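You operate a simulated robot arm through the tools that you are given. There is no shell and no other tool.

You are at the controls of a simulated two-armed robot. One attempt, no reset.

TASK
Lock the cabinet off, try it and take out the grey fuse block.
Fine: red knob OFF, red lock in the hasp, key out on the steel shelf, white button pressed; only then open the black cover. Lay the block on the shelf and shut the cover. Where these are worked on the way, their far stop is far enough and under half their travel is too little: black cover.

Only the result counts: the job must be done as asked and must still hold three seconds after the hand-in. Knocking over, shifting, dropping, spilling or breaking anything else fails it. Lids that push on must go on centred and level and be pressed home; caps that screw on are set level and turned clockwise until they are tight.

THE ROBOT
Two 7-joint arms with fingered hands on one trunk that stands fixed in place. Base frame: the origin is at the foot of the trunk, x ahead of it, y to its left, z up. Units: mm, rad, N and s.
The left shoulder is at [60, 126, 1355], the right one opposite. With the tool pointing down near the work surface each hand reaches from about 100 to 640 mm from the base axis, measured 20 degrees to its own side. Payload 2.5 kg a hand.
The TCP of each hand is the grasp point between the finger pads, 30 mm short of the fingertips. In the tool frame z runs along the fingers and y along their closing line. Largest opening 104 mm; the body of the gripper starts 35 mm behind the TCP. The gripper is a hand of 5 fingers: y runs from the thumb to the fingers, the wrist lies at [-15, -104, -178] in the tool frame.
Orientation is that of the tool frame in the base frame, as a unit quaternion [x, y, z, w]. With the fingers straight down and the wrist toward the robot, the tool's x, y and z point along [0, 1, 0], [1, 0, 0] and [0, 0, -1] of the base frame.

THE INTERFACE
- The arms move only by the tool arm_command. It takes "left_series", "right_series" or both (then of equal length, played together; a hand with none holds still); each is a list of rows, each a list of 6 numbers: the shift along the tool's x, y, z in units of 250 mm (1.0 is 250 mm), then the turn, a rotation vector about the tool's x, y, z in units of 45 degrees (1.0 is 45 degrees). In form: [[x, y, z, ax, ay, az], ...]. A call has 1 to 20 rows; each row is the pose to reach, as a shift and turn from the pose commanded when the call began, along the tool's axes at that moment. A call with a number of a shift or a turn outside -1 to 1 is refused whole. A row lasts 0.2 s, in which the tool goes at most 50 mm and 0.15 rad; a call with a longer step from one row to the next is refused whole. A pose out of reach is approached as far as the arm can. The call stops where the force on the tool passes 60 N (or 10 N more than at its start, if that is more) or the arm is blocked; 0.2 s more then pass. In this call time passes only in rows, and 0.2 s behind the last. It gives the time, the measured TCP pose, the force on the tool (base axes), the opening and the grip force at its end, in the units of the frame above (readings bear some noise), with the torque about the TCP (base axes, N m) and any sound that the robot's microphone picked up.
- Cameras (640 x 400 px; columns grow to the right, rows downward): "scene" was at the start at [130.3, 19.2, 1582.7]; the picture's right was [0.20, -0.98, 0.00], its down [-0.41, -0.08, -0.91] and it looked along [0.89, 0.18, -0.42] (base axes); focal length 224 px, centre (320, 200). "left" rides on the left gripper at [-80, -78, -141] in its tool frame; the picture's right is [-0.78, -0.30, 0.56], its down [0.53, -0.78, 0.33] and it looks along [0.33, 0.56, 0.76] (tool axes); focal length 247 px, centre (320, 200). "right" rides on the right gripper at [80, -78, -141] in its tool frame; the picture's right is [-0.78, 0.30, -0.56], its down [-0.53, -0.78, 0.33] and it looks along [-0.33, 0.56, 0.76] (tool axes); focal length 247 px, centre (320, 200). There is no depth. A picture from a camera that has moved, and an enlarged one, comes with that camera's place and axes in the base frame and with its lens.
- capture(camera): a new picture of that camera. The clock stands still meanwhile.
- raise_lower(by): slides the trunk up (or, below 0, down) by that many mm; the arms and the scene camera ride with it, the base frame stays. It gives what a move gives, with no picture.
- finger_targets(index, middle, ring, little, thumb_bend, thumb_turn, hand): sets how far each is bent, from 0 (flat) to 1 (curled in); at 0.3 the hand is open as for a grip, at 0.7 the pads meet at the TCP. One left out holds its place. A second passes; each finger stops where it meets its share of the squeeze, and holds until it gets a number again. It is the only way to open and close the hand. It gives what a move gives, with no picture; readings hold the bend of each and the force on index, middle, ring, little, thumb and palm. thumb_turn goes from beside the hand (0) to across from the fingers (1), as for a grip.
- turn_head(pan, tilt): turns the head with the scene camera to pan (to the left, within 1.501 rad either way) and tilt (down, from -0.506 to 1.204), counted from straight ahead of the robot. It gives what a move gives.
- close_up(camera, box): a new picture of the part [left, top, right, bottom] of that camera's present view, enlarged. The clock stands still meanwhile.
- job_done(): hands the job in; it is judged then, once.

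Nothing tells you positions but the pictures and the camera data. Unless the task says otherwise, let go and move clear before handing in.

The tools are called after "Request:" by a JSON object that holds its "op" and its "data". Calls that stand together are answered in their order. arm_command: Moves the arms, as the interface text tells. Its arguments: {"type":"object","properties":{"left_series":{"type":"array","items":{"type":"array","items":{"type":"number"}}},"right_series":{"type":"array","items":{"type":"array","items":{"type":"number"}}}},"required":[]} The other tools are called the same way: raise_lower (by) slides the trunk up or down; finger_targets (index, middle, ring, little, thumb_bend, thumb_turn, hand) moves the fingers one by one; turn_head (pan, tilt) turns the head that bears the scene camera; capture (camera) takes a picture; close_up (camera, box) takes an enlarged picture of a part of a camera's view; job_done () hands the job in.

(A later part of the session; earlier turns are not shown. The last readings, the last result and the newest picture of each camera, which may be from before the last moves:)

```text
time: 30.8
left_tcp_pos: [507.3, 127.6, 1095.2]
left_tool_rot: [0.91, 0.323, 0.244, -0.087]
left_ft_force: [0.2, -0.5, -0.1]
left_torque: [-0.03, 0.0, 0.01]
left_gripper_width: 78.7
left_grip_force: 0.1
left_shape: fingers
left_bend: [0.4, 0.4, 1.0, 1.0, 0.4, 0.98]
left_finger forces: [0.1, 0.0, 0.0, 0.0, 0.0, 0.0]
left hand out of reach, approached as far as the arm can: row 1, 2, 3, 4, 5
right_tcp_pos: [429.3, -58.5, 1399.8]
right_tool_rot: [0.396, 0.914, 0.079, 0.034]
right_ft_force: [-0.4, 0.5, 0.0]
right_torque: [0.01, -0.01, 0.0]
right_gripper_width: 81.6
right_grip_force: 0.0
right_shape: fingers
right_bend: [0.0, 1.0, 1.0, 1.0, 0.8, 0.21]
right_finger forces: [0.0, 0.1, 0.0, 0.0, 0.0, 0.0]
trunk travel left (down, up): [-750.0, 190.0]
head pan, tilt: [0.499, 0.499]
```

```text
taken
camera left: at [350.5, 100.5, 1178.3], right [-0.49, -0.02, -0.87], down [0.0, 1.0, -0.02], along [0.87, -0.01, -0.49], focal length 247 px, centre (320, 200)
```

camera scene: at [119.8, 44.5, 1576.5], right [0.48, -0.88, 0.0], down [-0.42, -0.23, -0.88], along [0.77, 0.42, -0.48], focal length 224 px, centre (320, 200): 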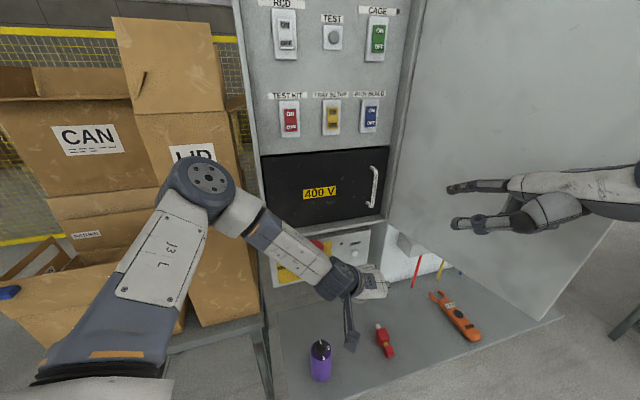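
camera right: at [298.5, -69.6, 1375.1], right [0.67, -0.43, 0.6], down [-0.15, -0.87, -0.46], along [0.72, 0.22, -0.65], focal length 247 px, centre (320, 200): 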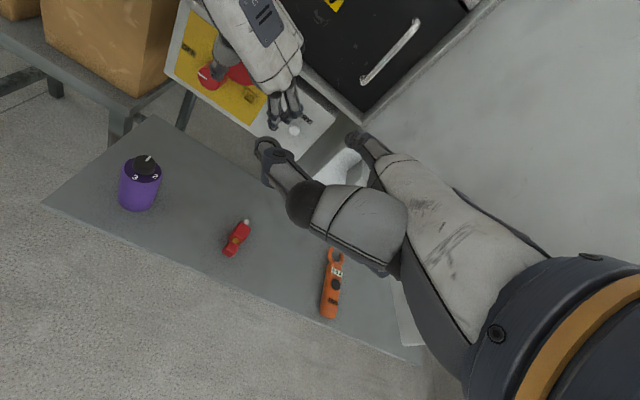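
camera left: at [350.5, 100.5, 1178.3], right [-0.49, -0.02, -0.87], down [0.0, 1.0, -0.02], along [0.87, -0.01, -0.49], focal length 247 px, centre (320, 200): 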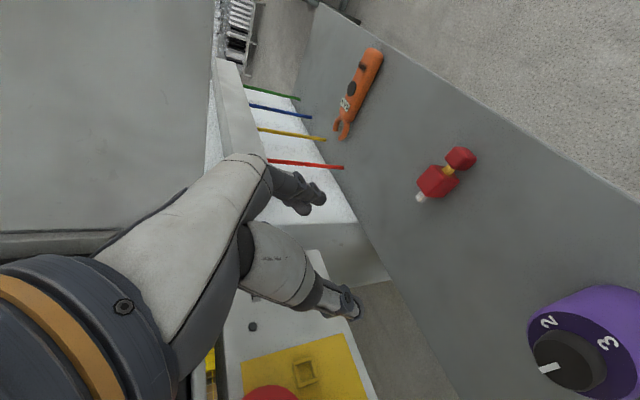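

The elbow-high arm cannot get this low relative to the shoulder, so a lower trunk is the answer. I'll lift the left hand first, then lower the trunk so the hand stays clear of everything.

Request:
{"op": "arm_command", "data": {"left_series": [[0.084, -0.015, -0.133, 0, 0, 0], [0.167, -0.029, -0.265, 0, 0, 0], [0.251, -0.044, -0.398, 0, 0, 0], [0.335, -0.059, -0.531, 0, 0, 0], [0.418, -0.073, -0.663, 0, 0, 0], [0.502, -0.088, -0.796, 0, 0, 0]]}}

```text
time: 32.2
left_tcp_pos: [501.4, 155.0, 1329.5]
left_tool_rot: [0.91, 0.324, 0.245, -0.087]
left_ft_force: [0.1, 0.0, -0.2]
left_torque: [0.0, -0.02, 0.01]
left_gripper_width: 78.4
left_grip_force: 0.1
left_shape: fingers
left_bend: [0.4, 0.4, 1.0, 1.0, 0.4, 0.98]
left_finger forces: [0.1, 0.0, 0.0, 0.0, 0.1, 0.0]
right_tcp_pos: [429.0, -60.1, 1399.8]
right_tool_rot: [0.395, 0.915, 0.08, 0.036]
right_ft_force: [0.5, -0.5, -0.1]
right_torque: [-0.01, -0.01, -0.03]
right_gripper_width: 81.8
right_grip_force: 0.0
right_shape: fingers
right_bend: [0.0, 1.0, 1.0, 1.0, 0.8, 0.21]
right_finger forces: [0.0, 0.1, 0.0, 0.1, 0.1, 0.0]
trunk travel left (down, up): [-750.0, 190.0]
head pan, tilt: [0.499, 0.499]
```

Before swinging the left hand over the lock, I'll move the right hand further right so the two don't meet.

Request:
{"op": "arm_command", "data": {"right_series": [[-0.083, -0.116, -0.021, 0, 0, 0], [-0.166, -0.232, -0.042, 0, 0, 0], [-0.248, -0.348, -0.062, 0, 0, 0], [-0.331, -0.464, -0.083, 0, 0, 0]]}}

Request:
{"op": "arm_command", "data": {"left_series": [[-0.017, 0.144, -0.01, 0, 0, 0], [-0.033, 0.289, -0.02, 0, 0, 0], [-0.05, 0.433, -0.03, 0, 0, 0]]}}

Request:
{"op": "capture", "data": {"camera": "scene"}}

```text
time: 33.2
left_tcp_pos: [503.2, 154.7, 1328.4]
left_tool_rot: [0.91, 0.324, 0.244, -0.087]
left_ft_force: [-0.2, 0.7, 0.2]
left_torque: [0.02, 0.01, 0.01]
left_gripper_width: 78.3
left_grip_force: 0.0
left_shape: fingers
left_bend: [0.4, 0.4, 1.0, 1.0, 0.4, 0.98]
left_finger forces: [0.1, 0.0, 0.0, 0.0, 0.0, 0.1]
right_tcp_pos: [403.4, -189.2, 1399.9]
right_tool_rot: [0.395, 0.914, 0.079, 0.035]
right_ft_force: [1.2, -0.2, -0.2]
right_torque: [0.02, 0.04, 0.01]
right_gripper_width: 81.6
right_grip_force: 0.1
right_shape: fingers
right_bend: [0.0, 1.0, 1.0, 1.0, 0.8, 0.21]
right_finger forces: [0.0, 0.1, 0.0, 0.0, 0.0, 0.1]
right hand out of reach, approached as far as the arm can: row 4
trunk travel left (down, up): [-750.0, 190.0]
head pan, tilt: [0.499, 0.499]
```

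```text
time: 34.0
left_tcp_pos: [554.3, 75.2, 1327.7]
left_tool_rot: [0.91, 0.324, 0.245, -0.088]
left_ft_force: [0.3, 0.3, -0.2]
left_torque: [-0.03, 0.01, 0.02]
left_gripper_width: 78.3
left_grip_force: 0.1
left_shape: fingers
left_bend: [0.4, 0.4, 1.0, 1.0, 0.4, 0.98]
left_finger forces: [0.0, 0.1, 0.1, 0.1, 0.0, 0.1]
left hand out of reach, approached as far as the arm can: row 3
right_tcp_pos: [403.1, -187.8, 1400.7]
right_tool_rot: [0.396, 0.914, 0.08, 0.034]
right_ft_force: [0.4, -0.2, 0.2]
right_torque: [0.03, 0.01, -0.02]
right_gripper_width: 81.3
right_grip_force: 0.0
right_shape: fingers
right_bend: [0.0, 1.0, 1.0, 1.0, 0.8, 0.21]
right_finger forces: [0.0, 0.0, 0.1, 0.1, 0.1, 0.0]
trunk travel left (down, up): [-750.0, 190.0]
head pan, tilt: [0.499, 0.499]
```

```text
taken
camera scene: at [120.4, 44.1, 1576.5], right [0.48, -0.88, 0.0], down [-0.42, -0.23, -0.88], along [0.77, 0.42, -0.48], focal length 224 px, centre (320, 200)
```

scene: 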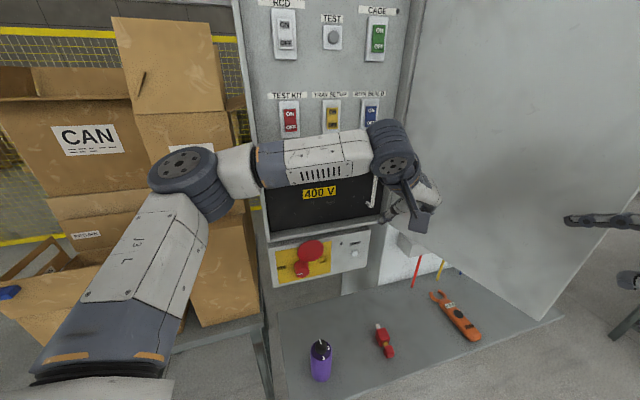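

The left hand is nearly over the lock, just short on reach. I'll lower the trunk 350 mm, keeping the hand well above the lock, to gain reach.

Request:
{"op": "raise_lower", "data": {"by": -350}}

Request:
{"op": "capture", "data": {"camera": "scene"}}

Request:
{"op": "capture", "data": {"camera": "left"}}

```text
time: 37.4
left_tcp_pos: [551.8, 72.7, 977.5]
left_tool_rot: [0.91, 0.324, 0.245, -0.086]
left_ft_force: [-0.5, -0.4, -0.3]
left_torque: [-0.01, 0.01, 0.03]
left_gripper_width: 78.3
left_grip_force: 0.0
left_shape: fingers
left_bend: [0.4, 0.4, 1.0, 1.0, 0.4, 0.98]
left_finger forces: [0.0, 0.0, 0.1, 0.0, 0.1, 0.1]
right_tcp_pos: [403.1, -189.0, 1048.7]
right_tool_rot: [0.395, 0.915, 0.08, 0.035]
right_ft_force: [-0.4, -0.1, 0.2]
right_torque: [0.02, -0.01, 0.03]
right_gripper_width: 81.4
right_grip_force: 0.0
right_shape: fingers
right_bend: [0.0, 1.0, 1.0, 1.0, 0.8, 0.21]
right_finger forces: [0.0, 0.0, 0.0, 0.0, 0.0, 0.0]
trunk travel left (down, up): [-400.0, 540.0]
head pan, tilt: [0.499, 0.499]
```

```text
taken
camera scene: at [119.8, 44.5, 1226.5], right [0.48, -0.88, 0.0], down [-0.42, -0.23, -0.88], along [0.77, 0.42, -0.48], focal length 224 px, centre (320, 200)
```

scene: 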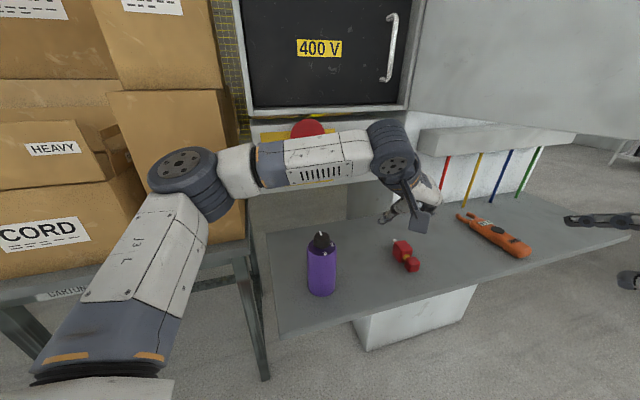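

```text
taken
camera left: at [394.8, 46.1, 1061.2], right [-0.49, -0.02, -0.87], down [0.0, 1.0, -0.02], along [0.87, -0.01, -0.49], focal length 247 px, centre (320, 200)
```

left: 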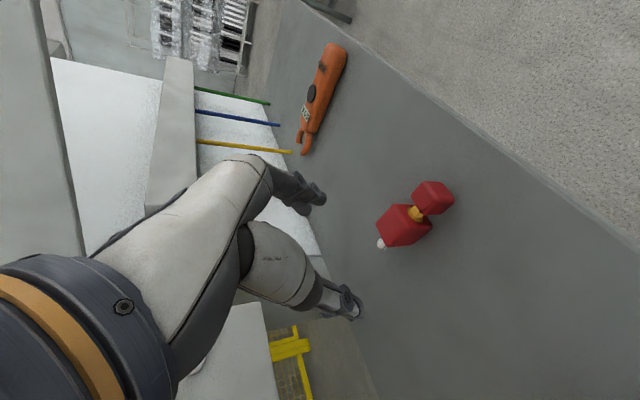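

The hand is about 12 mm off to the left of the lock and well above it. I'll lower another 40 mm and try the small sideways correction.

Request:
{"op": "raise_lower", "data": {"by": -40}}

Request:
{"op": "arm_command", "data": {"left_series": [[0, 0.025, 0, 0, 0, 0], [0, 0.05, 0, 0, 0, 0]]}}

```text
time: 38.2
left_tcp_pos: [551.8, 74.0, 938.8]
left_tool_rot: [0.91, 0.323, 0.245, -0.087]
left_ft_force: [0.0, 0.2, -0.5]
left_torque: [-0.01, 0.0, 0.02]
left_gripper_width: 78.0
left_grip_force: 0.0
left_shape: fingers
left_bend: [0.4, 0.4, 1.0, 1.0, 0.4, 0.98]
left_finger forces: [0.0, 0.0, 0.0, 0.0, 0.1, 0.0]
right_tcp_pos: [403.5, -189.1, 1009.2]
right_tool_rot: [0.395, 0.914, 0.081, 0.035]
right_ft_force: [0.0, -0.7, 0.0]
right_torque: [-0.03, 0.02, 0.04]
right_gripper_width: 81.7
right_grip_force: 0.2
right_shape: fingers
right_bend: [0.0, 1.0, 1.0, 1.0, 0.8, 0.21]
right_finger forces: [0.0, 0.0, 0.0, 0.0, 0.1, 0.0]
trunk travel left (down, up): [-360.0, 580.0]
head pan, tilt: [0.499, 0.499]
```

```text
time: 38.8
left_tcp_pos: [552.6, 75.1, 937.8]
left_tool_rot: [0.91, 0.323, 0.245, -0.086]
left_ft_force: [-0.1, 0.8, -0.3]
left_torque: [-0.02, -0.01, 0.02]
left_gripper_width: 78.0
left_grip_force: 0.1
left_shape: fingers
left_bend: [0.4, 0.4, 1.0, 1.0, 0.4, 0.98]
left_finger forces: [0.0, 0.0, 0.1, 0.1, 0.1, 0.1]
left hand out of reach, approached as far as the arm can: row 1, 2
right_tcp_pos: [403.0, -188.8, 1008.8]
right_tool_rot: [0.395, 0.915, 0.08, 0.034]
right_ft_force: [0.2, -0.5, -0.4]
right_torque: [0.02, 0.04, 0.02]
right_gripper_width: 81.5
right_grip_force: 0.0
right_shape: fingers
right_bend: [0.0, 1.0, 1.0, 1.0, 0.8, 0.21]
right_finger forces: [0.0, 0.0, 0.1, 0.1, 0.0, 0.0]
trunk travel left (down, up): [-360.0, 580.0]
head pan, tilt: [0.499, 0.499]
```

Sideways is limited in this orientation. I'll add a small inward yaw of 8°, which should free the wrist, and repeat the shift.

Request:
{"op": "arm_command", "data": {"left_series": [[0, 0.0, 0, -0.0447, 0, 0.0768], [0, 0.025, 0, -0.0894, 0, 0.1537], [0, 0.05, 0, -0.0894, 0, 0.1537]]}}

```text
time: 39.6
left_tcp_pos: [559.1, 65.7, 937.7]
left_tool_rot: [0.93, 0.258, 0.251, -0.067]
left_ft_force: [-0.2, 0.7, -0.4]
left_torque: [-0.01, -0.04, 0.01]
left_gripper_width: 78.4
left_grip_force: 0.0
left_shape: fingers
left_bend: [0.4, 0.4, 1.0, 1.0, 0.4, 0.98]
left_finger forces: [0.0, 0.1, 0.0, 0.0, 0.1, 0.1]
right_tcp_pos: [402.7, -188.5, 1010.0]
right_tool_rot: [0.395, 0.914, 0.08, 0.035]
right_ft_force: [0.5, 0.1, -0.1]
right_torque: [0.0, -0.02, 0.05]
right_gripper_width: 81.6
right_grip_force: 0.1
right_shape: fingers
right_bend: [0.0, 1.0, 1.0, 1.0, 0.8, 0.21]
right_finger forces: [0.1, 0.1, 0.1, 0.1, 0.0, 0.0]
trunk travel left (down, up): [-360.0, 580.0]
head pan, tilt: [0.499, 0.499]
```

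The hand is centred over the lock with 8° of yaw mismatch, which is fine for a grip. I'll lower the hand with the trunk by 28 mm and check the views.

Request:
{"op": "raise_lower", "data": {"by": -28}}

Request:
{"op": "close_up", "data": {"camera": "left", "box": [240, 150, 440, 330]}}

Request:
{"op": "close_up", "data": {"camera": "scene", "box": [340, 170, 460, 290]}}

Request:
{"op": "capture", "data": {"camera": "right"}}

```text
time: 40.3
left_tcp_pos: [558.3, 65.0, 909.3]
left_tool_rot: [0.93, 0.258, 0.252, -0.067]
left_ft_force: [-0.3, 0.1, 0.3]
left_torque: [0.02, 0.0, 0.01]
left_gripper_width: 78.2
left_grip_force: 0.1
left_shape: fingers
left_bend: [0.4, 0.4, 1.0, 1.0, 0.4, 0.98]
left_finger forces: [0.0, 0.0, 0.0, 0.0, 0.1, 0.1]
right_tcp_pos: [402.1, -188.5, 981.4]
right_tool_rot: [0.396, 0.914, 0.081, 0.035]
right_ft_force: [0.2, -0.4, -1.2]
right_torque: [0.04, 0.05, 0.01]
right_gripper_width: 81.4
right_grip_force: 0.0
right_shape: fingers
right_bend: [0.0, 1.0, 1.0, 1.0, 0.8, 0.21]
right_finger forces: [0.0, 0.0, 0.1, 0.0, 0.1, 0.0]
trunk travel left (down, up): [-332.0, 608.0]
head pan, tilt: [0.499, 0.499]
```

```text
2.22 times, centred on (340, 240) of left
camera zoom: at [399.5, 60.5, 992.4], right [-0.49, 0.05, -0.87], down [0.14, 0.99, -0.02], along [0.86, -0.13, -0.49], focal length 549 px, centre (276, 111)
```

zoom: 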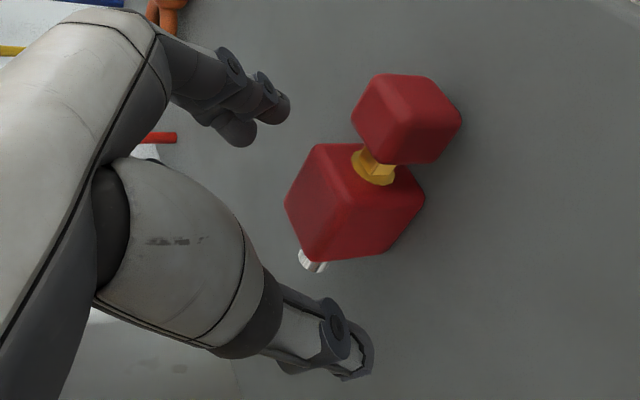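

```text
3.33 times, centred on (400, 230) of scene
camera zoom: at [119.7, 44.5, 1158.4], right [0.48, -0.88, 0.0], down [-0.42, -0.23, -0.88], along [0.77, 0.42, -0.48], focal length 746 px, centre (53, 100)
```

zoom: 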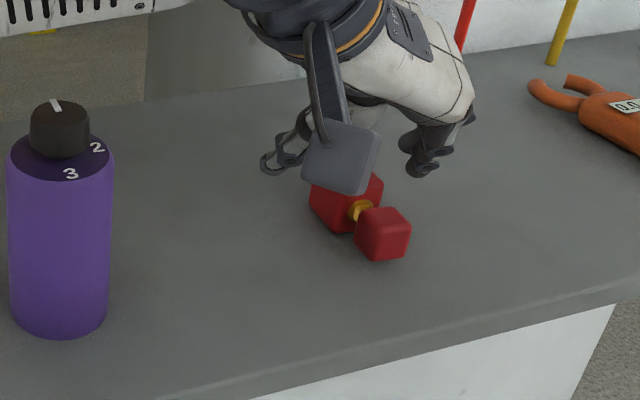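

```text
taken
camera right: at [271.8, -199.4, 1107.6], right [0.67, -0.43, 0.6], down [-0.15, -0.87, -0.46], along [0.72, 0.22, -0.65], focal length 247 px, centre (320, 200)
```

right: 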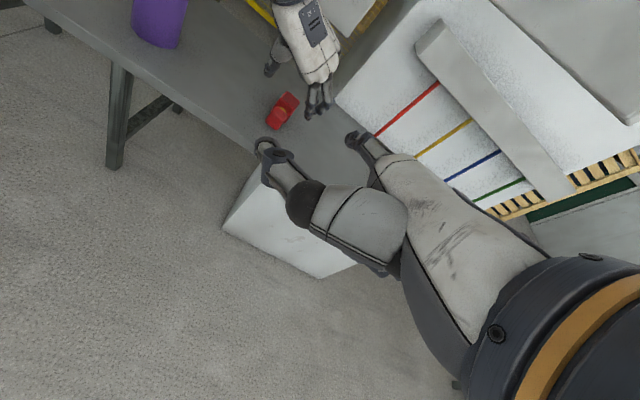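

Lock sits nicely between thumb and fingers. I'll go down another 10 mm with the trunk, then close thumb, index and middle on the body.

Request:
{"op": "raise_lower", "data": {"by": -10}}

Request:
{"op": "close_up", "data": {"camera": "left", "box": [240, 150, 440, 330]}}

Request:
{"op": "close_up", "data": {"camera": "right", "box": [230, 30, 370, 150]}}

```text
time: 40.9
left_tcp_pos: [559.2, 65.7, 898.2]
left_tool_rot: [0.93, 0.259, 0.252, -0.067]
left_ft_force: [-0.5, -0.1, 0.8]
left_torque: [-0.03, 0.0, 0.0]
left_gripper_width: 78.2
left_grip_force: 0.0
left_shape: fingers
left_bend: [0.4, 0.4, 1.0, 1.0, 0.4, 0.98]
left_finger forces: [0.1, 0.1, 0.0, 0.1, 0.1, 0.1]
right_tcp_pos: [402.5, -187.4, 973.0]
right_tool_rot: [0.396, 0.914, 0.08, 0.034]
right_ft_force: [-0.3, -0.6, -0.1]
right_torque: [0.0, -0.02, 0.05]
right_gripper_width: 81.3
right_grip_force: 0.1
right_shape: fingers
right_bend: [0.0, 1.0, 1.0, 1.0, 0.8, 0.21]
right_finger forces: [0.0, 0.1, 0.0, 0.1, 0.1, 0.0]
trunk travel left (down, up): [-322.0, 618.0]
head pan, tilt: [0.499, 0.499]
```

```text
2.22 times, centred on (340, 240) of left
camera zoom: at [399.5, 60.6, 982.4], right [-0.49, 0.05, -0.87], down [0.14, 0.99, -0.02], along [0.86, -0.13, -0.49], focal length 549 px, centre (276, 111)
```

zoom: 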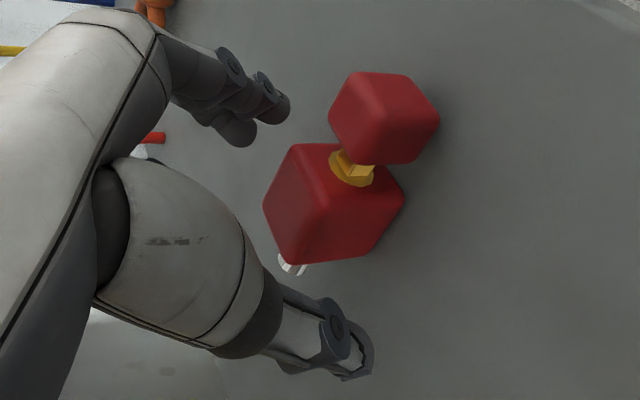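

```text
3.33 times, centred on (300, 90) of right
camera zoom: at [271.9, -199.4, 1097.6], right [0.67, -0.43, 0.6], down [-0.15, -0.87, -0.46], along [0.72, 0.22, -0.65], focal length 823 px, centre (387, 567)
```

zoom: 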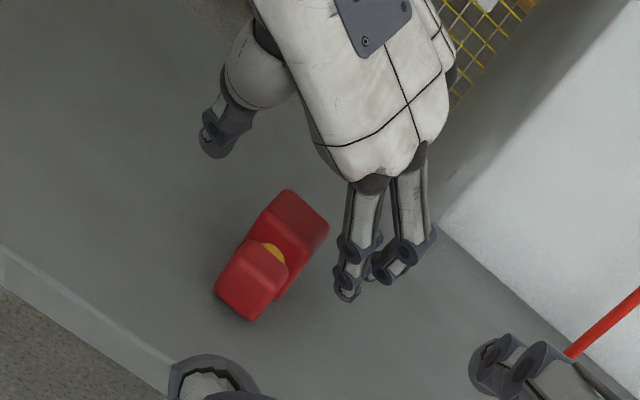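

The left view puts the lock centre at about z 868, so I can go 6 mm lower. I'll do that with a 4 mm back-shift, then close.

Request:
{"op": "raise_lower", "data": {"by": -6}}

Request:
{"op": "arm_command", "data": {"left_series": [[-0.0138, 0, -0.008, 0, 0, 0]]}}

Request:
{"op": "finger_targets", "data": {"hand": "left", "index": 0.5, "middle": 0.5, "thumb_bend": 0.5}}

Request:
{"op": "close_up", "data": {"camera": "left", "box": [240, 150, 440, 330]}}

Request:
{"op": "close_up", "data": {"camera": "right", "box": [230, 30, 370, 150]}}

```text
time: 41.5
left_tcp_pos: [558.9, 65.7, 894.9]
left_tool_rot: [0.93, 0.258, 0.252, -0.067]
left_ft_force: [-0.1, -1.2, 0.3]
left_torque: [0.0, 0.03, -0.01]
left_gripper_width: 78.4
left_grip_force: 0.1
left_shape: fingers
left_bend: [0.4, 0.4, 1.0, 1.0, 0.4, 0.98]
left_finger forces: [0.0, 0.0, 0.0, 0.0, 0.0, 0.0]
right_tcp_pos: [402.6, -188.8, 965.4]
right_tool_rot: [0.395, 0.914, 0.081, 0.035]
right_ft_force: [-0.9, 0.0, -0.1]
right_torque: [-0.01, 0.01, 0.0]
right_gripper_width: 81.8
right_grip_force: 0.0
right_shape: fingers
right_bend: [0.0, 1.0, 1.0, 1.0, 0.8, 0.21]
right_finger forces: [0.0, 0.0, 0.0, 0.0, 0.0, 0.0]
trunk travel left (down, up): [-316.0, 624.0]
head pan, tilt: [0.499, 0.499]
```

```text
time: 41.9
left_tcp_pos: [555.2, 63.7, 895.3]
left_tool_rot: [0.93, 0.258, 0.251, -0.067]
left_ft_force: [0.3, 0.5, 0.9]
left_torque: [0.01, 0.0, 0.01]
left_gripper_width: 78.3
left_grip_force: 0.1
left_shape: fingers
left_bend: [0.4, 0.4, 1.0, 1.0, 0.4, 0.98]
left_finger forces: [0.0, 0.0, 0.0, 0.0, 0.1, 0.0]
right_tcp_pos: [402.6, -189.0, 966.5]
right_tool_rot: [0.396, 0.914, 0.081, 0.035]
right_ft_force: [0.3, 0.0, 0.0]
right_torque: [0.02, -0.01, 0.0]
right_gripper_width: 81.6
right_grip_force: 0.1
right_shape: fingers
right_bend: [0.0, 1.0, 1.0, 1.0, 0.8, 0.21]
right_finger forces: [0.1, 0.0, 0.0, 0.0, 0.1, 0.0]
trunk travel left (down, up): [-316.0, 624.0]
head pan, tilt: [0.499, 0.499]
```

```text
time: 42.9
left_tcp_pos: [556.4, 63.3, 894.1]
left_tool_rot: [0.93, 0.259, 0.252, -0.068]
left_ft_force: [0.0, -0.1, 0.2]
left_torque: [0.0, 0.0, 0.01]
left_gripper_width: 52.8
left_grip_force: 0.1
left_shape: fingers
left_bend: [0.5, 0.5, 1.0, 1.0, 0.5, 0.98]
left_finger forces: [0.0, 0.1, 0.1, 0.0, 0.0, 0.0]
right_tcp_pos: [402.0, -188.9, 966.0]
right_tool_rot: [0.395, 0.914, 0.08, 0.035]
right_ft_force: [0.1, -0.6, 0.4]
right_torque: [0.02, 0.02, -0.04]
right_gripper_width: 81.7
right_grip_force: 0.2
right_shape: fingers
right_bend: [0.0, 1.0, 1.0, 1.0, 0.8, 0.21]
right_finger forces: [0.1, 0.1, 0.0, 0.0, 0.0, 0.1]
trunk travel left (down, up): [-316.0, 624.0]
head pan, tilt: [0.499, 0.499]
```

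```text
2.22 times, centred on (340, 240) of left
camera zoom: at [396.1, 58.7, 976.6], right [-0.49, 0.05, -0.87], down [0.14, 0.99, -0.02], along [0.86, -0.13, -0.49], focal length 549 px, centre (276, 111)
```

zoom: 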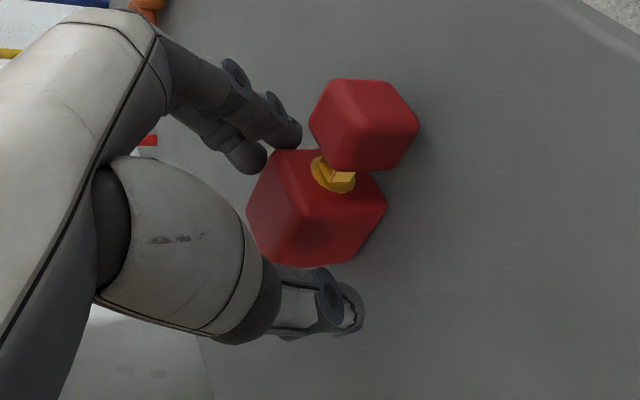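

```text
3.33 times, centred on (300, 90) of right
camera zoom: at [271.9, -199.4, 1091.6], right [0.67, -0.43, 0.6], down [-0.15, -0.87, -0.46], along [0.72, 0.22, -0.65], focal length 823 px, centre (387, 567)
```

zoom: 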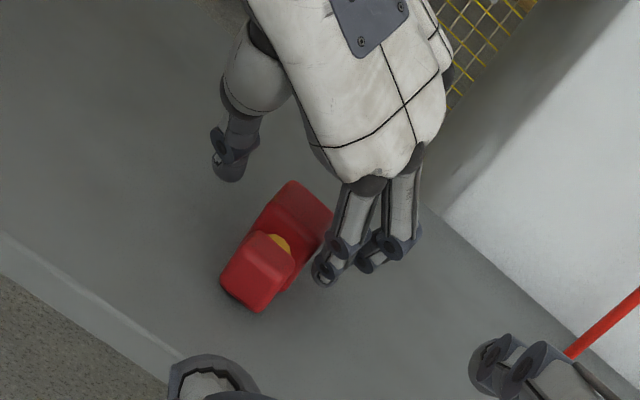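

Opening is 53 mm with the body between the pads. I'll lower 4 mm more and close fully.

Request:
{"op": "raise_lower", "data": {"by": -4}}

Request:
{"op": "finger_targets", "data": {"hand": "left", "index": 0.7, "middle": 0.7, "thumb_bend": 0.7}}

Request:
{"op": "close_up", "data": {"camera": "left", "box": [240, 150, 440, 330]}}

Request:
{"op": "close_up", "data": {"camera": "right", "box": [230, 30, 370, 150]}}

```text
time: 43.4
left_tcp_pos: [554.8, 62.5, 890.4]
left_tool_rot: [0.93, 0.259, 0.252, -0.067]
left_ft_force: [-0.2, 0.5, -0.3]
left_torque: [0.0, -0.03, 0.01]
left_gripper_width: 52.7
left_grip_force: 0.1
left_shape: fingers
left_bend: [0.5, 0.5, 1.0, 1.0, 0.5, 0.98]
left_finger forces: [0.0, 0.1, 0.0, 0.0, 0.1, 0.1]
right_tcp_pos: [402.9, -189.1, 961.5]
right_tool_rot: [0.396, 0.914, 0.08, 0.035]
right_ft_force: [-0.6, 0.2, 0.2]
right_torque: [0.03, 0.02, 0.02]
right_gripper_width: 81.4
right_grip_force: 0.0
right_shape: fingers
right_bend: [0.0, 1.0, 1.0, 1.0, 0.8, 0.21]
right_finger forces: [0.0, 0.1, 0.0, 0.1, 0.1, 0.0]
trunk travel left (down, up): [-312.0, 628.0]
head pan, tilt: [0.499, 0.499]
```

```text
time: 44.4
left_tcp_pos: [556.5, 64.0, 889.2]
left_tool_rot: [0.93, 0.258, 0.252, -0.066]
left_ft_force: [1.0, 0.7, 3.1]
left_torque: [0.08, -0.01, -0.05]
left_gripper_width: 27.6
left_grip_force: 10.6
left_shape: fingers
left_bend: [0.62, 0.65, 1.0, 1.0, 0.59, 0.97]
left_finger forces: [6.0, 5.4, 0.0, 0.1, 10.1, 0.0]
right_tcp_pos: [402.6, -188.9, 962.3]
right_tool_rot: [0.395, 0.915, 0.081, 0.035]
right_ft_force: [0.2, -0.5, 1.0]
right_torque: [0.0, -0.03, -0.01]
right_gripper_width: 81.5
right_grip_force: 0.1
right_shape: fingers
right_bend: [0.0, 1.0, 1.0, 1.0, 0.8, 0.21]
right_finger forces: [0.1, 0.0, 0.0, 0.0, 0.0, 0.0]
trunk travel left (down, up): [-312.0, 628.0]
head pan, tilt: [0.499, 0.499]
```

```text
2.22 times, centred on (340, 240) of left
camera zoom: at [396.0, 58.7, 972.8], right [-0.48, 0.05, -0.87], down [0.14, 0.99, -0.02], along [0.86, -0.13, -0.49], focal length 549 px, centre (276, 111)
```

zoom: 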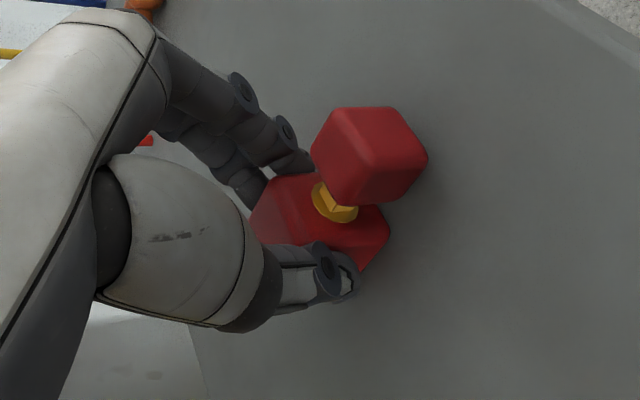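

```text
3.33 times, centred on (300, 90) of right
camera zoom: at [271.8, -199.5, 1087.6], right [0.67, -0.43, 0.6], down [-0.15, -0.87, -0.46], along [0.72, 0.22, -0.65], focal length 823 px, centre (387, 567)
```

zoom: 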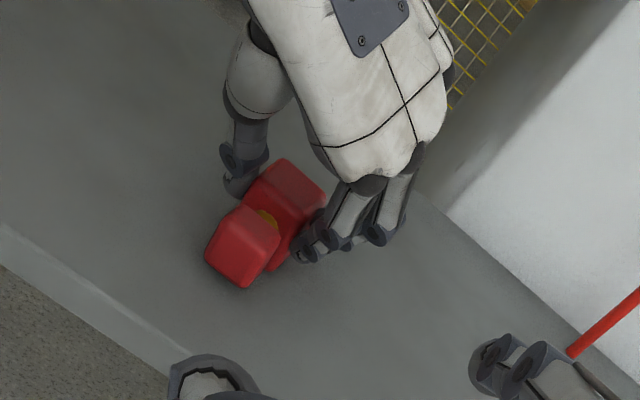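

The grip holds the lock body at a width of about 28 mm with 10 N. I'll lift slowly with the trunk and look.

Request:
{"op": "raise_lower", "data": {"by": 40}}

Request:
{"op": "close_up", "data": {"camera": "left", "box": [240, 150, 440, 330]}}

Request:
{"op": "close_up", "data": {"camera": "scene", "box": [340, 150, 460, 270]}}

Request:
{"op": "close_up", "data": {"camera": "right", "box": [230, 30, 370, 150]}}

```text
time: 45.2
left_tcp_pos: [554.9, 64.7, 929.8]
left_tool_rot: [0.93, 0.259, 0.251, -0.066]
left_ft_force: [-0.7, 0.0, -1.8]
left_torque: [-0.06, 0.02, -0.03]
left_gripper_width: 27.3
left_grip_force: 10.1
left_shape: fingers
left_bend: [0.62, 0.65, 1.0, 1.0, 0.59, 0.96]
left_finger forces: [6.0, 4.3, 0.0, 0.0, 10.2, 0.0]
right_tcp_pos: [404.0, -189.7, 1001.3]
right_tool_rot: [0.395, 0.915, 0.079, 0.034]
right_ft_force: [-0.4, 0.1, 0.4]
right_torque: [-0.03, 0.01, -0.01]
right_gripper_width: 81.8
right_grip_force: 0.0
right_shape: fingers
right_bend: [0.0, 1.0, 1.0, 1.0, 0.8, 0.21]
right_finger forces: [0.0, 0.0, 0.0, 0.0, 0.0, 0.0]
trunk travel left (down, up): [-352.0, 588.0]
head pan, tilt: [0.499, 0.499]
```

```text
2.22 times, centred on (340, 240) of left
camera zoom: at [396.3, 58.7, 1012.4], right [-0.49, 0.05, -0.87], down [0.14, 0.99, -0.02], along [0.86, -0.13, -0.49], focal length 549 px, centre (276, 111)
```

zoom: 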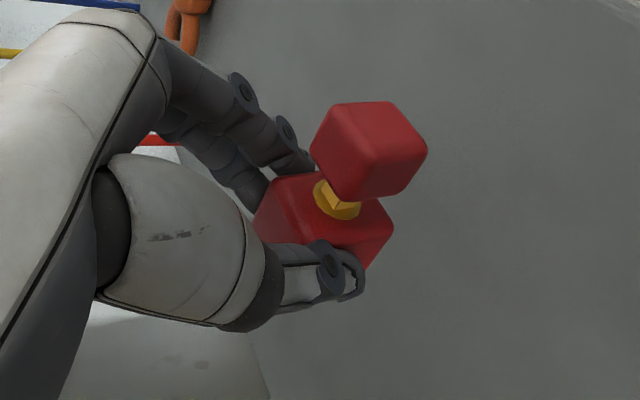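

```text
3.33 times, centred on (400, 210) of scene
camera zoom: at [120.0, 44.5, 1178.5], right [0.48, -0.88, 0.0], down [-0.42, -0.23, -0.88], along [0.77, 0.42, -0.48], focal length 746 px, centre (53, 167)
```

zoom: 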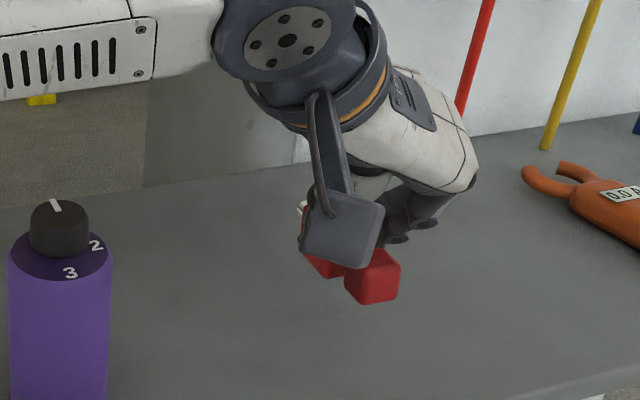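

```text
3.33 times, centred on (300, 90) of right
camera zoom: at [272.1, -199.4, 1127.5], right [0.67, -0.43, 0.6], down [-0.15, -0.87, -0.46], along [0.72, 0.22, -0.65], focal length 823 px, centre (387, 567)
```

zoom: 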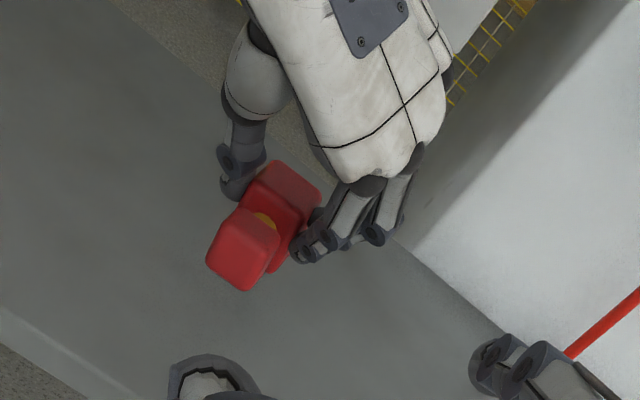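

The lock is lifted cleanly. I'll raise the trunk further to hasp height and bring the right hand's camera along for viewing.

Request:
{"op": "raise_lower", "data": {"by": 210}}

Request:
{"op": "capture", "data": {"camera": "scene"}}

Request:
{"op": "capture", "data": {"camera": "left"}}

Request:
{"op": "capture", "data": {"camera": "right"}}

```text
time: 47.5
left_tcp_pos: [555.5, 64.5, 1140.7]
left_tool_rot: [0.93, 0.259, 0.251, -0.068]
left_ft_force: [0.0, -0.1, -1.3]
left_torque: [0.01, 0.0, -0.03]
left_gripper_width: 27.5
left_grip_force: 9.7
left_shape: fingers
left_bend: [0.62, 0.65, 1.0, 1.0, 0.59, 0.96]
left_finger forces: [5.9, 4.3, 0.0, 0.0, 10.1, 0.0]
right_tcp_pos: [402.5, -187.9, 1211.5]
right_tool_rot: [0.396, 0.914, 0.08, 0.035]
right_ft_force: [0.7, -0.3, -0.5]
right_torque: [0.0, -0.01, 0.0]
right_gripper_width: 81.6
right_grip_force: 0.0
right_shape: fingers
right_bend: [0.0, 1.0, 1.0, 1.0, 0.8, 0.21]
right_finger forces: [0.0, 0.0, 0.0, 0.1, 0.0, 0.0]
trunk travel left (down, up): [-562.0, 378.0]
head pan, tilt: [0.499, 0.499]
```

```text
taken
camera scene: at [120.0, 44.5, 1388.4], right [0.48, -0.88, 0.0], down [-0.42, -0.23, -0.88], along [0.77, 0.42, -0.48], focal length 224 px, centre (320, 200)
```

scene: 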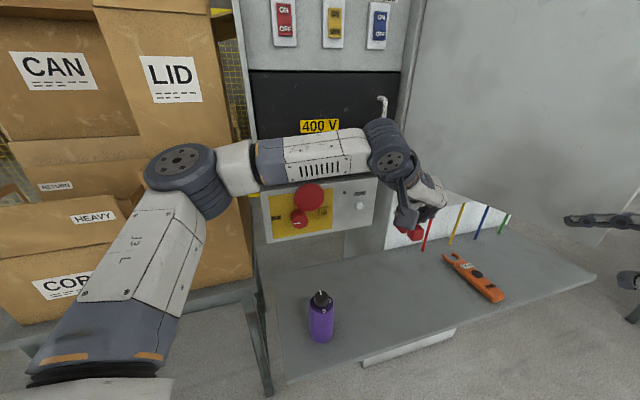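

```text
taken
camera left: at [396.3, 58.7, 1222.4], right [-0.49, 0.05, -0.87], down [0.14, 0.99, -0.02], along [0.86, -0.13, -0.49], focal length 247 px, centre (320, 200)
```

left: 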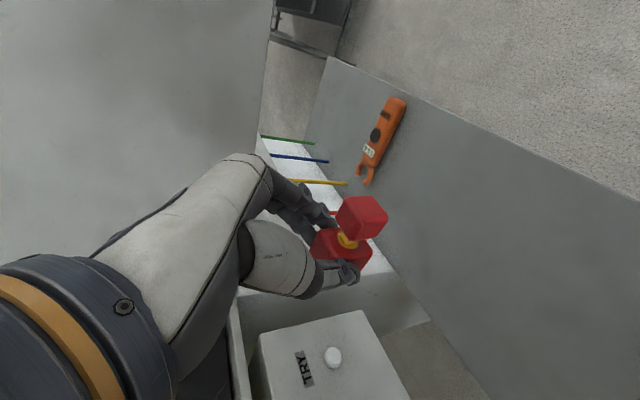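

```text
taken
camera right: at [272.1, -199.4, 1337.5], right [0.67, -0.43, 0.6], down [-0.15, -0.87, -0.46], along [0.72, 0.22, -0.65], focal length 247 px, centre (320, 200)
```

right: 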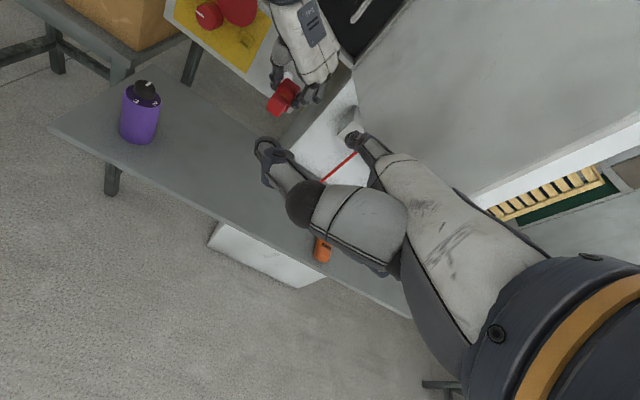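

I need the lock's actual direction in the hand, so I'll zoom on it from the left and right cameras.

Request:
{"op": "close_up", "data": {"camera": "left", "box": [290, 180, 400, 300]}}

Request:
{"op": "close_up", "data": {"camera": "right", "box": [255, 55, 335, 125]}}

Request:
{"op": "close_up", "data": {"camera": "scene", "box": [370, 160, 460, 250]}}

```text
3.33 times, centred on (345, 240) of left
camera zoom: at [396.3, 58.7, 1222.4], right [-0.49, 0.05, -0.87], down [0.14, 0.99, -0.02], along [0.86, -0.13, -0.49], focal length 823 px, centre (237, 67)
```

zoom: 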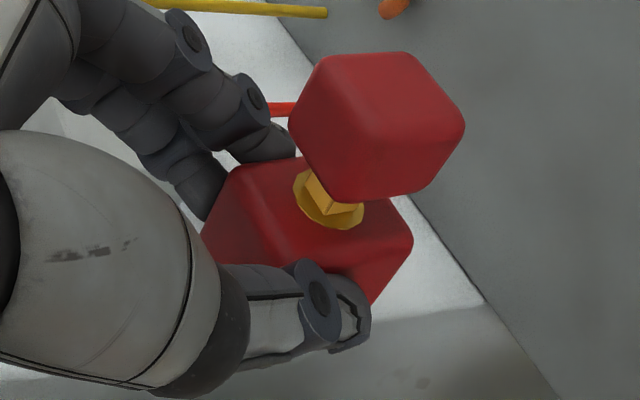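

```text
5.71 times, centred on (295, 90) of right
camera zoom: at [272.1, -199.4, 1337.5], right [0.67, -0.43, 0.6], down [-0.15, -0.87, -0.46], along [0.72, 0.22, -0.65], focal length 1411 px, centre (463, 829)
```

zoom: 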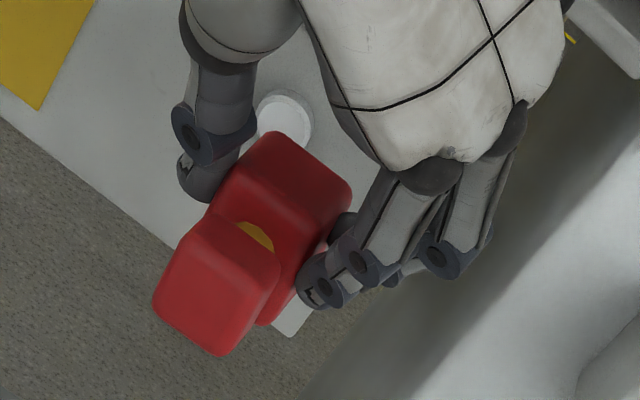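

```text
4.44 times, centred on (415, 205) of scene
camera zoom: at [120.0, 44.5, 1388.4], right [0.48, -0.88, 0.0], down [-0.42, -0.23, -0.88], along [0.77, 0.42, -0.48], focal length 995 px, centre (-102, 178)
```

zoom: 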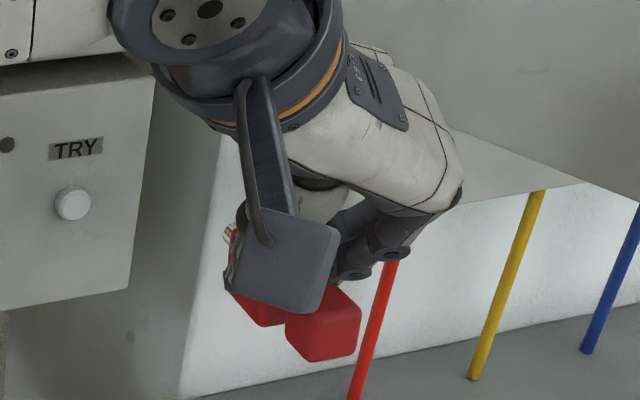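

The pin tip is near (592, 104, 1112) and the lock axis is within about 2° of the panel's inward direction, so the grasp is good. I'll move to a pre-insert point 40 mm in front of the hasp.

Request:
{"op": "arm_command", "data": {"left_series": [[0.028, -0.12, 0.073, 0.0056, 0, -0.0096], [0.056, -0.24, 0.146, 0.0111, 0, -0.0192], [0.083, -0.359, 0.218, 0.0167, 0, -0.0287], [0.111, -0.479, 0.291, 0.0222, 0, -0.0383], [0.139, -0.599, 0.364, 0.0278, 0, -0.0479]]}}

Request:
{"op": "capture", "data": {"camera": "scene"}}

Request:
{"op": "capture", "data": {"camera": "right"}}

Request:
{"op": "close_up", "data": {"camera": "left", "box": [240, 150, 440, 350]}}

```text
time: 48.7
left_tcp_pos: [543.8, 233.6, 1077.0]
left_tool_rot: [0.925, 0.279, 0.249, -0.072]
left_ft_force: [-0.4, -0.3, -1.8]
left_torque: [-0.01, 0.0, -0.02]
left_gripper_width: 27.4
left_grip_force: 10.0
left_shape: fingers
left_bend: [0.62, 0.65, 1.0, 1.0, 0.59, 0.96]
left_finger forces: [5.9, 4.3, 0.0, 0.1, 10.6, 0.1]
right_tcp_pos: [401.7, -188.7, 1211.7]
right_tool_rot: [0.395, 0.914, 0.08, 0.035]
right_ft_force: [0.7, -1.2, -1.0]
right_torque: [0.01, 0.02, -0.06]
right_gripper_width: 81.4
right_grip_force: 0.1
right_shape: fingers
right_bend: [0.0, 1.0, 1.0, 1.0, 0.8, 0.21]
right_finger forces: [0.0, 0.1, 0.1, 0.0, 0.1, 0.1]
trunk travel left (down, up): [-562.0, 378.0]
head pan, tilt: [0.499, 0.499]
```

```text
taken
camera scene: at [119.9, 44.9, 1388.4], right [0.48, -0.88, 0.0], down [-0.42, -0.23, -0.88], along [0.77, 0.42, -0.48], focal length 224 px, centre (320, 200)
```

scene: 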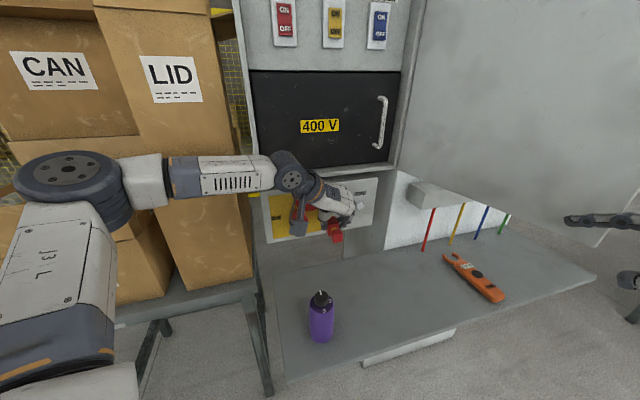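

```text
taken
camera right: at [272.0, -199.0, 1337.6], right [0.67, -0.43, 0.6], down [-0.15, -0.87, -0.46], along [0.72, 0.22, -0.65], focal length 247 px, centre (320, 200)
```

right: 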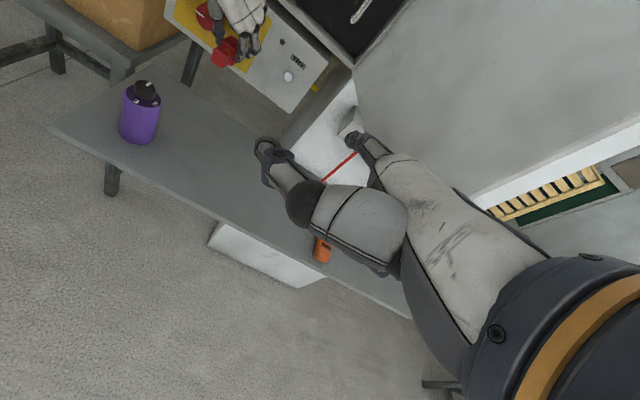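

```text
2.00 times, centred on (340, 250) of left
camera zoom: at [384.2, 220.6, 1160.3], right [-0.49, 0.03, -0.87], down [0.1, 0.99, -0.02], along [0.87, -0.1, -0.49], focal length 494 px, centre (280, 100)
```

zoom: 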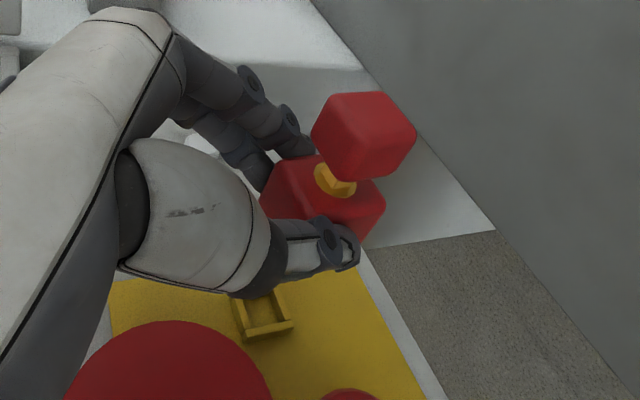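

I'll zoom in from the right and scene cameras to see the pin against the hasp.

Request:
{"op": "close_up", "data": {"camera": "right", "box": [190, 0, 290, 90]}}

Request:
{"op": "close_up", "data": {"camera": "scene", "box": [270, 170, 380, 260]}}

Request:
{"op": "close_up", "data": {"camera": "left", "box": [280, 200, 400, 330]}}

```text
4.44 times, centred on (240, 45) of right
camera zoom: at [272.0, -199.0, 1337.6], right [0.67, -0.43, 0.6], down [-0.15, -0.87, -0.46], along [0.72, 0.22, -0.65], focal length 1098 px, centre (676, 889)
```

zoom: 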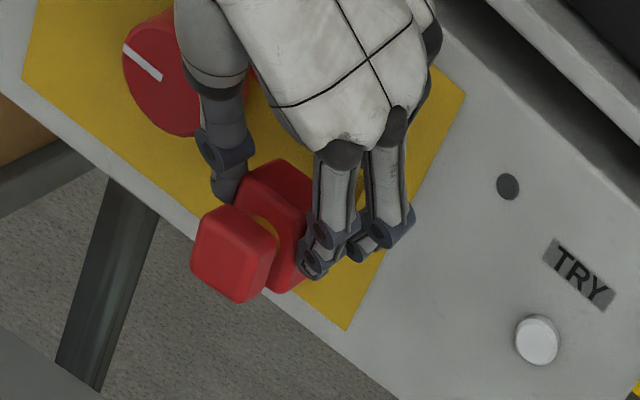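

```text
4.44 times, centred on (325, 215) of scene
camera zoom: at [119.9, 44.9, 1388.4], right [0.48, -0.88, 0.0], down [-0.42, -0.23, -0.88], along [0.77, 0.42, -0.48], focal length 995 px, centre (298, 133)
```

zoom: 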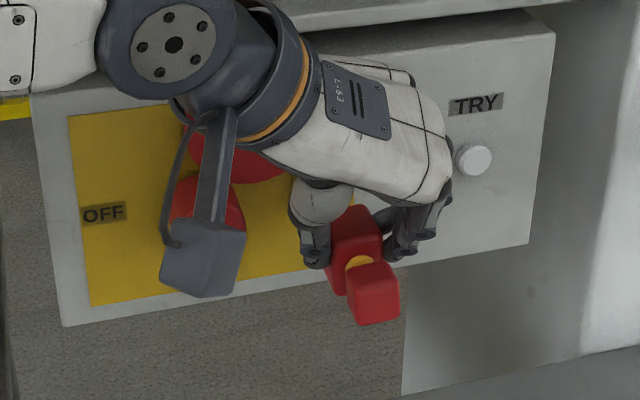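

```text
3.08 times, centred on (340, 265) of left
camera zoom: at [384.2, 220.6, 1160.3], right [-0.49, 0.03, -0.87], down [0.1, 0.99, -0.02], along [0.87, -0.1, -0.49], focal length 760 px, centre (258, 0)
```

zoom: 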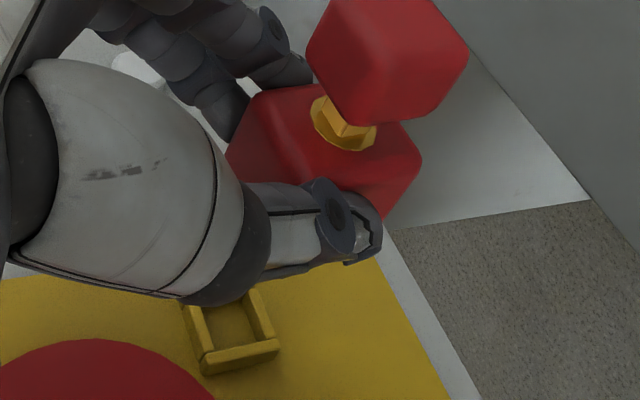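

The lock appears lined up with the hasp within a couple of millimetres, with the tip about 39 mm in front. I'll zoom hard on the lock and hasp once more to refine the direction.

Request:
{"op": "close_up", "data": {"camera": "scene", "box": [322, 200, 362, 245]}}

Request:
{"op": "close_up", "data": {"camera": "left", "box": [300, 180, 400, 280]}}

Request:
{"op": "close_up", "data": {"camera": "right", "box": [205, 20, 265, 75]}}

```text
8.89 times, centred on (342, 222) of scene
camera zoom: at [119.9, 44.9, 1388.4], right [0.48, -0.88, 0.0], down [-0.42, -0.23, -0.88], along [0.77, 0.42, -0.48], focal length 1990 px, centre (124, 0)
```

zoom: 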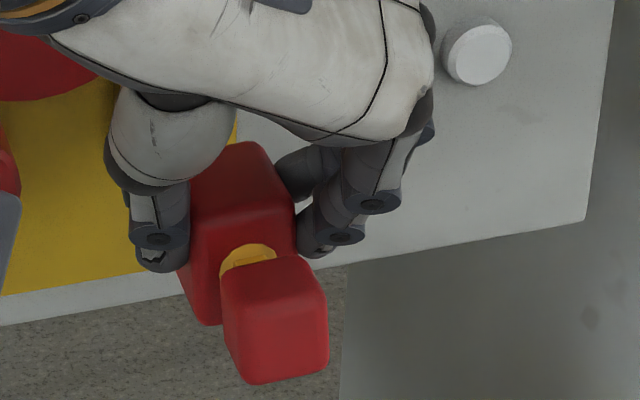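

```text
4.00 times, centred on (350, 230) of left
camera zoom: at [384.2, 220.6, 1160.3], right [-0.49, 0.03, -0.87], down [0.1, 0.99, -0.02], along [0.87, -0.1, -0.49], focal length 988 px, centre (200, 80)
```

zoom: 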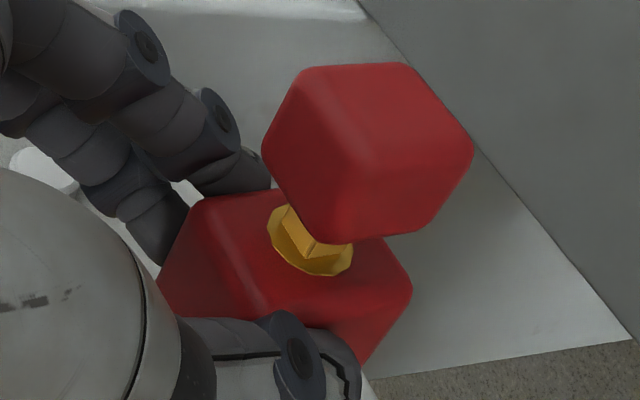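

```text
7.27 times, centred on (235, 48) of right
camera zoom: at [272.0, -199.0, 1337.6], right [0.67, -0.43, 0.6], down [-0.15, -0.87, -0.46], along [0.72, 0.22, -0.65], focal length 1796 px, centre (938, 1309)
```

zoom: 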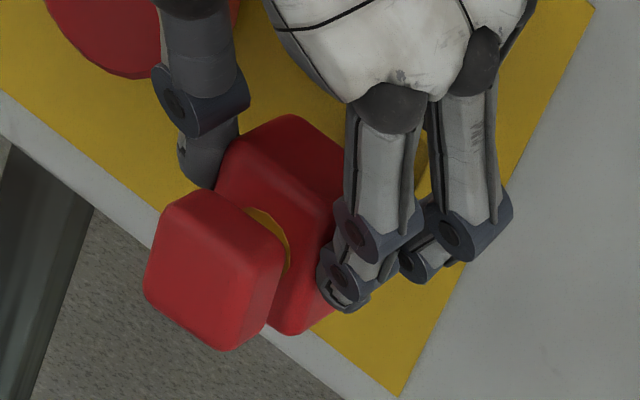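

Estimates agree: the pin tip is at s≈197, z≈1048 and the hasp is at s≈197, z≈1048. I'll advance 32 mm straight in.

Request:
{"op": "arm_command", "data": {"left_series": [[0.0342, -0.0068, 0.0197, 0, 0, 0], [0.0683, -0.0136, 0.0394, 0, 0, 0], [0.0888, -0.0177, 0.0512, 0, 0, 0], [0.1093, -0.0218, 0.0631, 0, 0, 0]]}}

Request:
{"op": "close_up", "data": {"camera": "left", "box": [280, 180, 400, 300]}}

Request:
{"op": "close_up", "data": {"camera": "right", "box": [205, 10, 275, 75]}}

Request:
{"op": "close_up", "data": {"camera": "scene", "box": [302, 190, 362, 245]}}

```text
time: 49.7
left_tcp_pos: [567.2, 253.9, 1079.2]
left_tool_rot: [0.925, 0.279, 0.25, -0.072]
left_ft_force: [0.9, 0.7, -1.4]
left_torque: [-0.03, 0.03, -0.02]
left_gripper_width: 27.5
left_grip_force: 10.2
left_shape: fingers
left_bend: [0.62, 0.65, 1.0, 1.0, 0.59, 0.96]
left_finger forces: [5.9, 4.4, 0.0, 0.1, 10.3, 0.1]
right_tcp_pos: [402.6, -188.4, 1212.5]
right_tool_rot: [0.395, 0.914, 0.08, 0.034]
right_ft_force: [-0.2, -0.1, 0.4]
right_torque: [0.0, 0.04, 0.02]
right_gripper_width: 81.5
right_grip_force: 0.0
right_shape: fingers
right_bend: [0.0, 1.0, 1.0, 1.0, 0.8, 0.21]
right_finger forces: [0.1, 0.1, 0.0, 0.0, 0.1, 0.0]
trunk travel left (down, up): [-562.0, 378.0]
head pan, tilt: [0.499, 0.499]
```

```text
3.33 times, centred on (340, 240) of left
camera zoom: at [408.2, 241.4, 1160.6], right [-0.49, 0.03, -0.87], down [0.1, 1.0, -0.02], along [0.87, -0.1, -0.49], focal length 823 px, centre (253, 67)
```

zoom: 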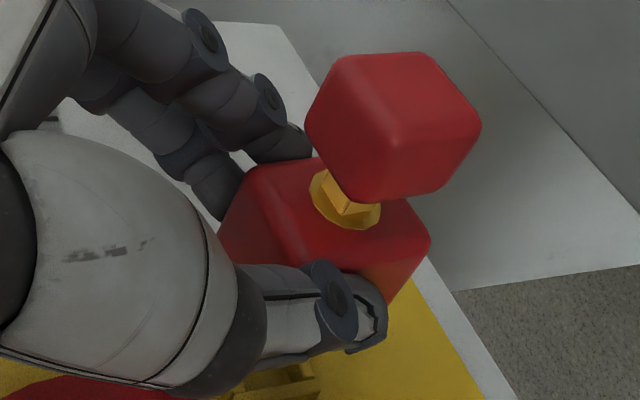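

```text
6.15 times, centred on (240, 42) of right
camera zoom: at [272.1, -199.3, 1337.5], right [0.67, -0.43, 0.6], down [-0.15, -0.87, -0.46], along [0.72, 0.22, -0.65], focal length 1520 px, centre (812, 1169)
```

zoom: 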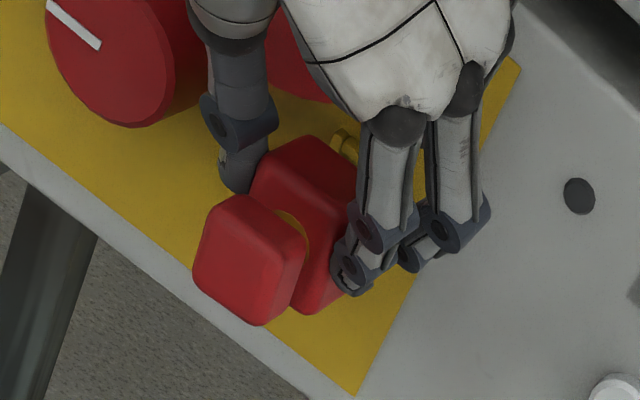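

```text
7.27 times, centred on (332, 218) of scene
camera zoom: at [120.0, 44.6, 1388.4], right [0.48, -0.88, 0.0], down [-0.42, -0.23, -0.88], along [0.77, 0.42, -0.48], focal length 1628 px, centre (233, 73)
```

zoom: 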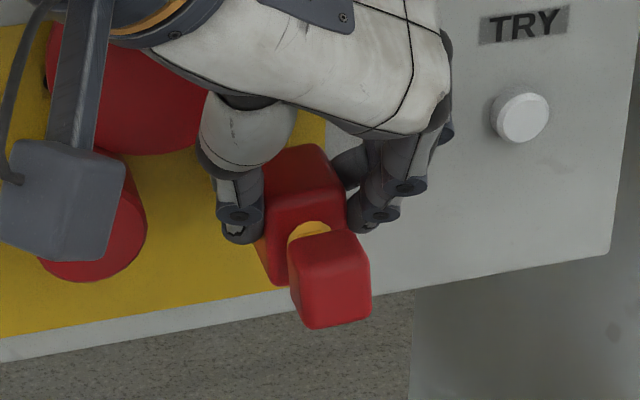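

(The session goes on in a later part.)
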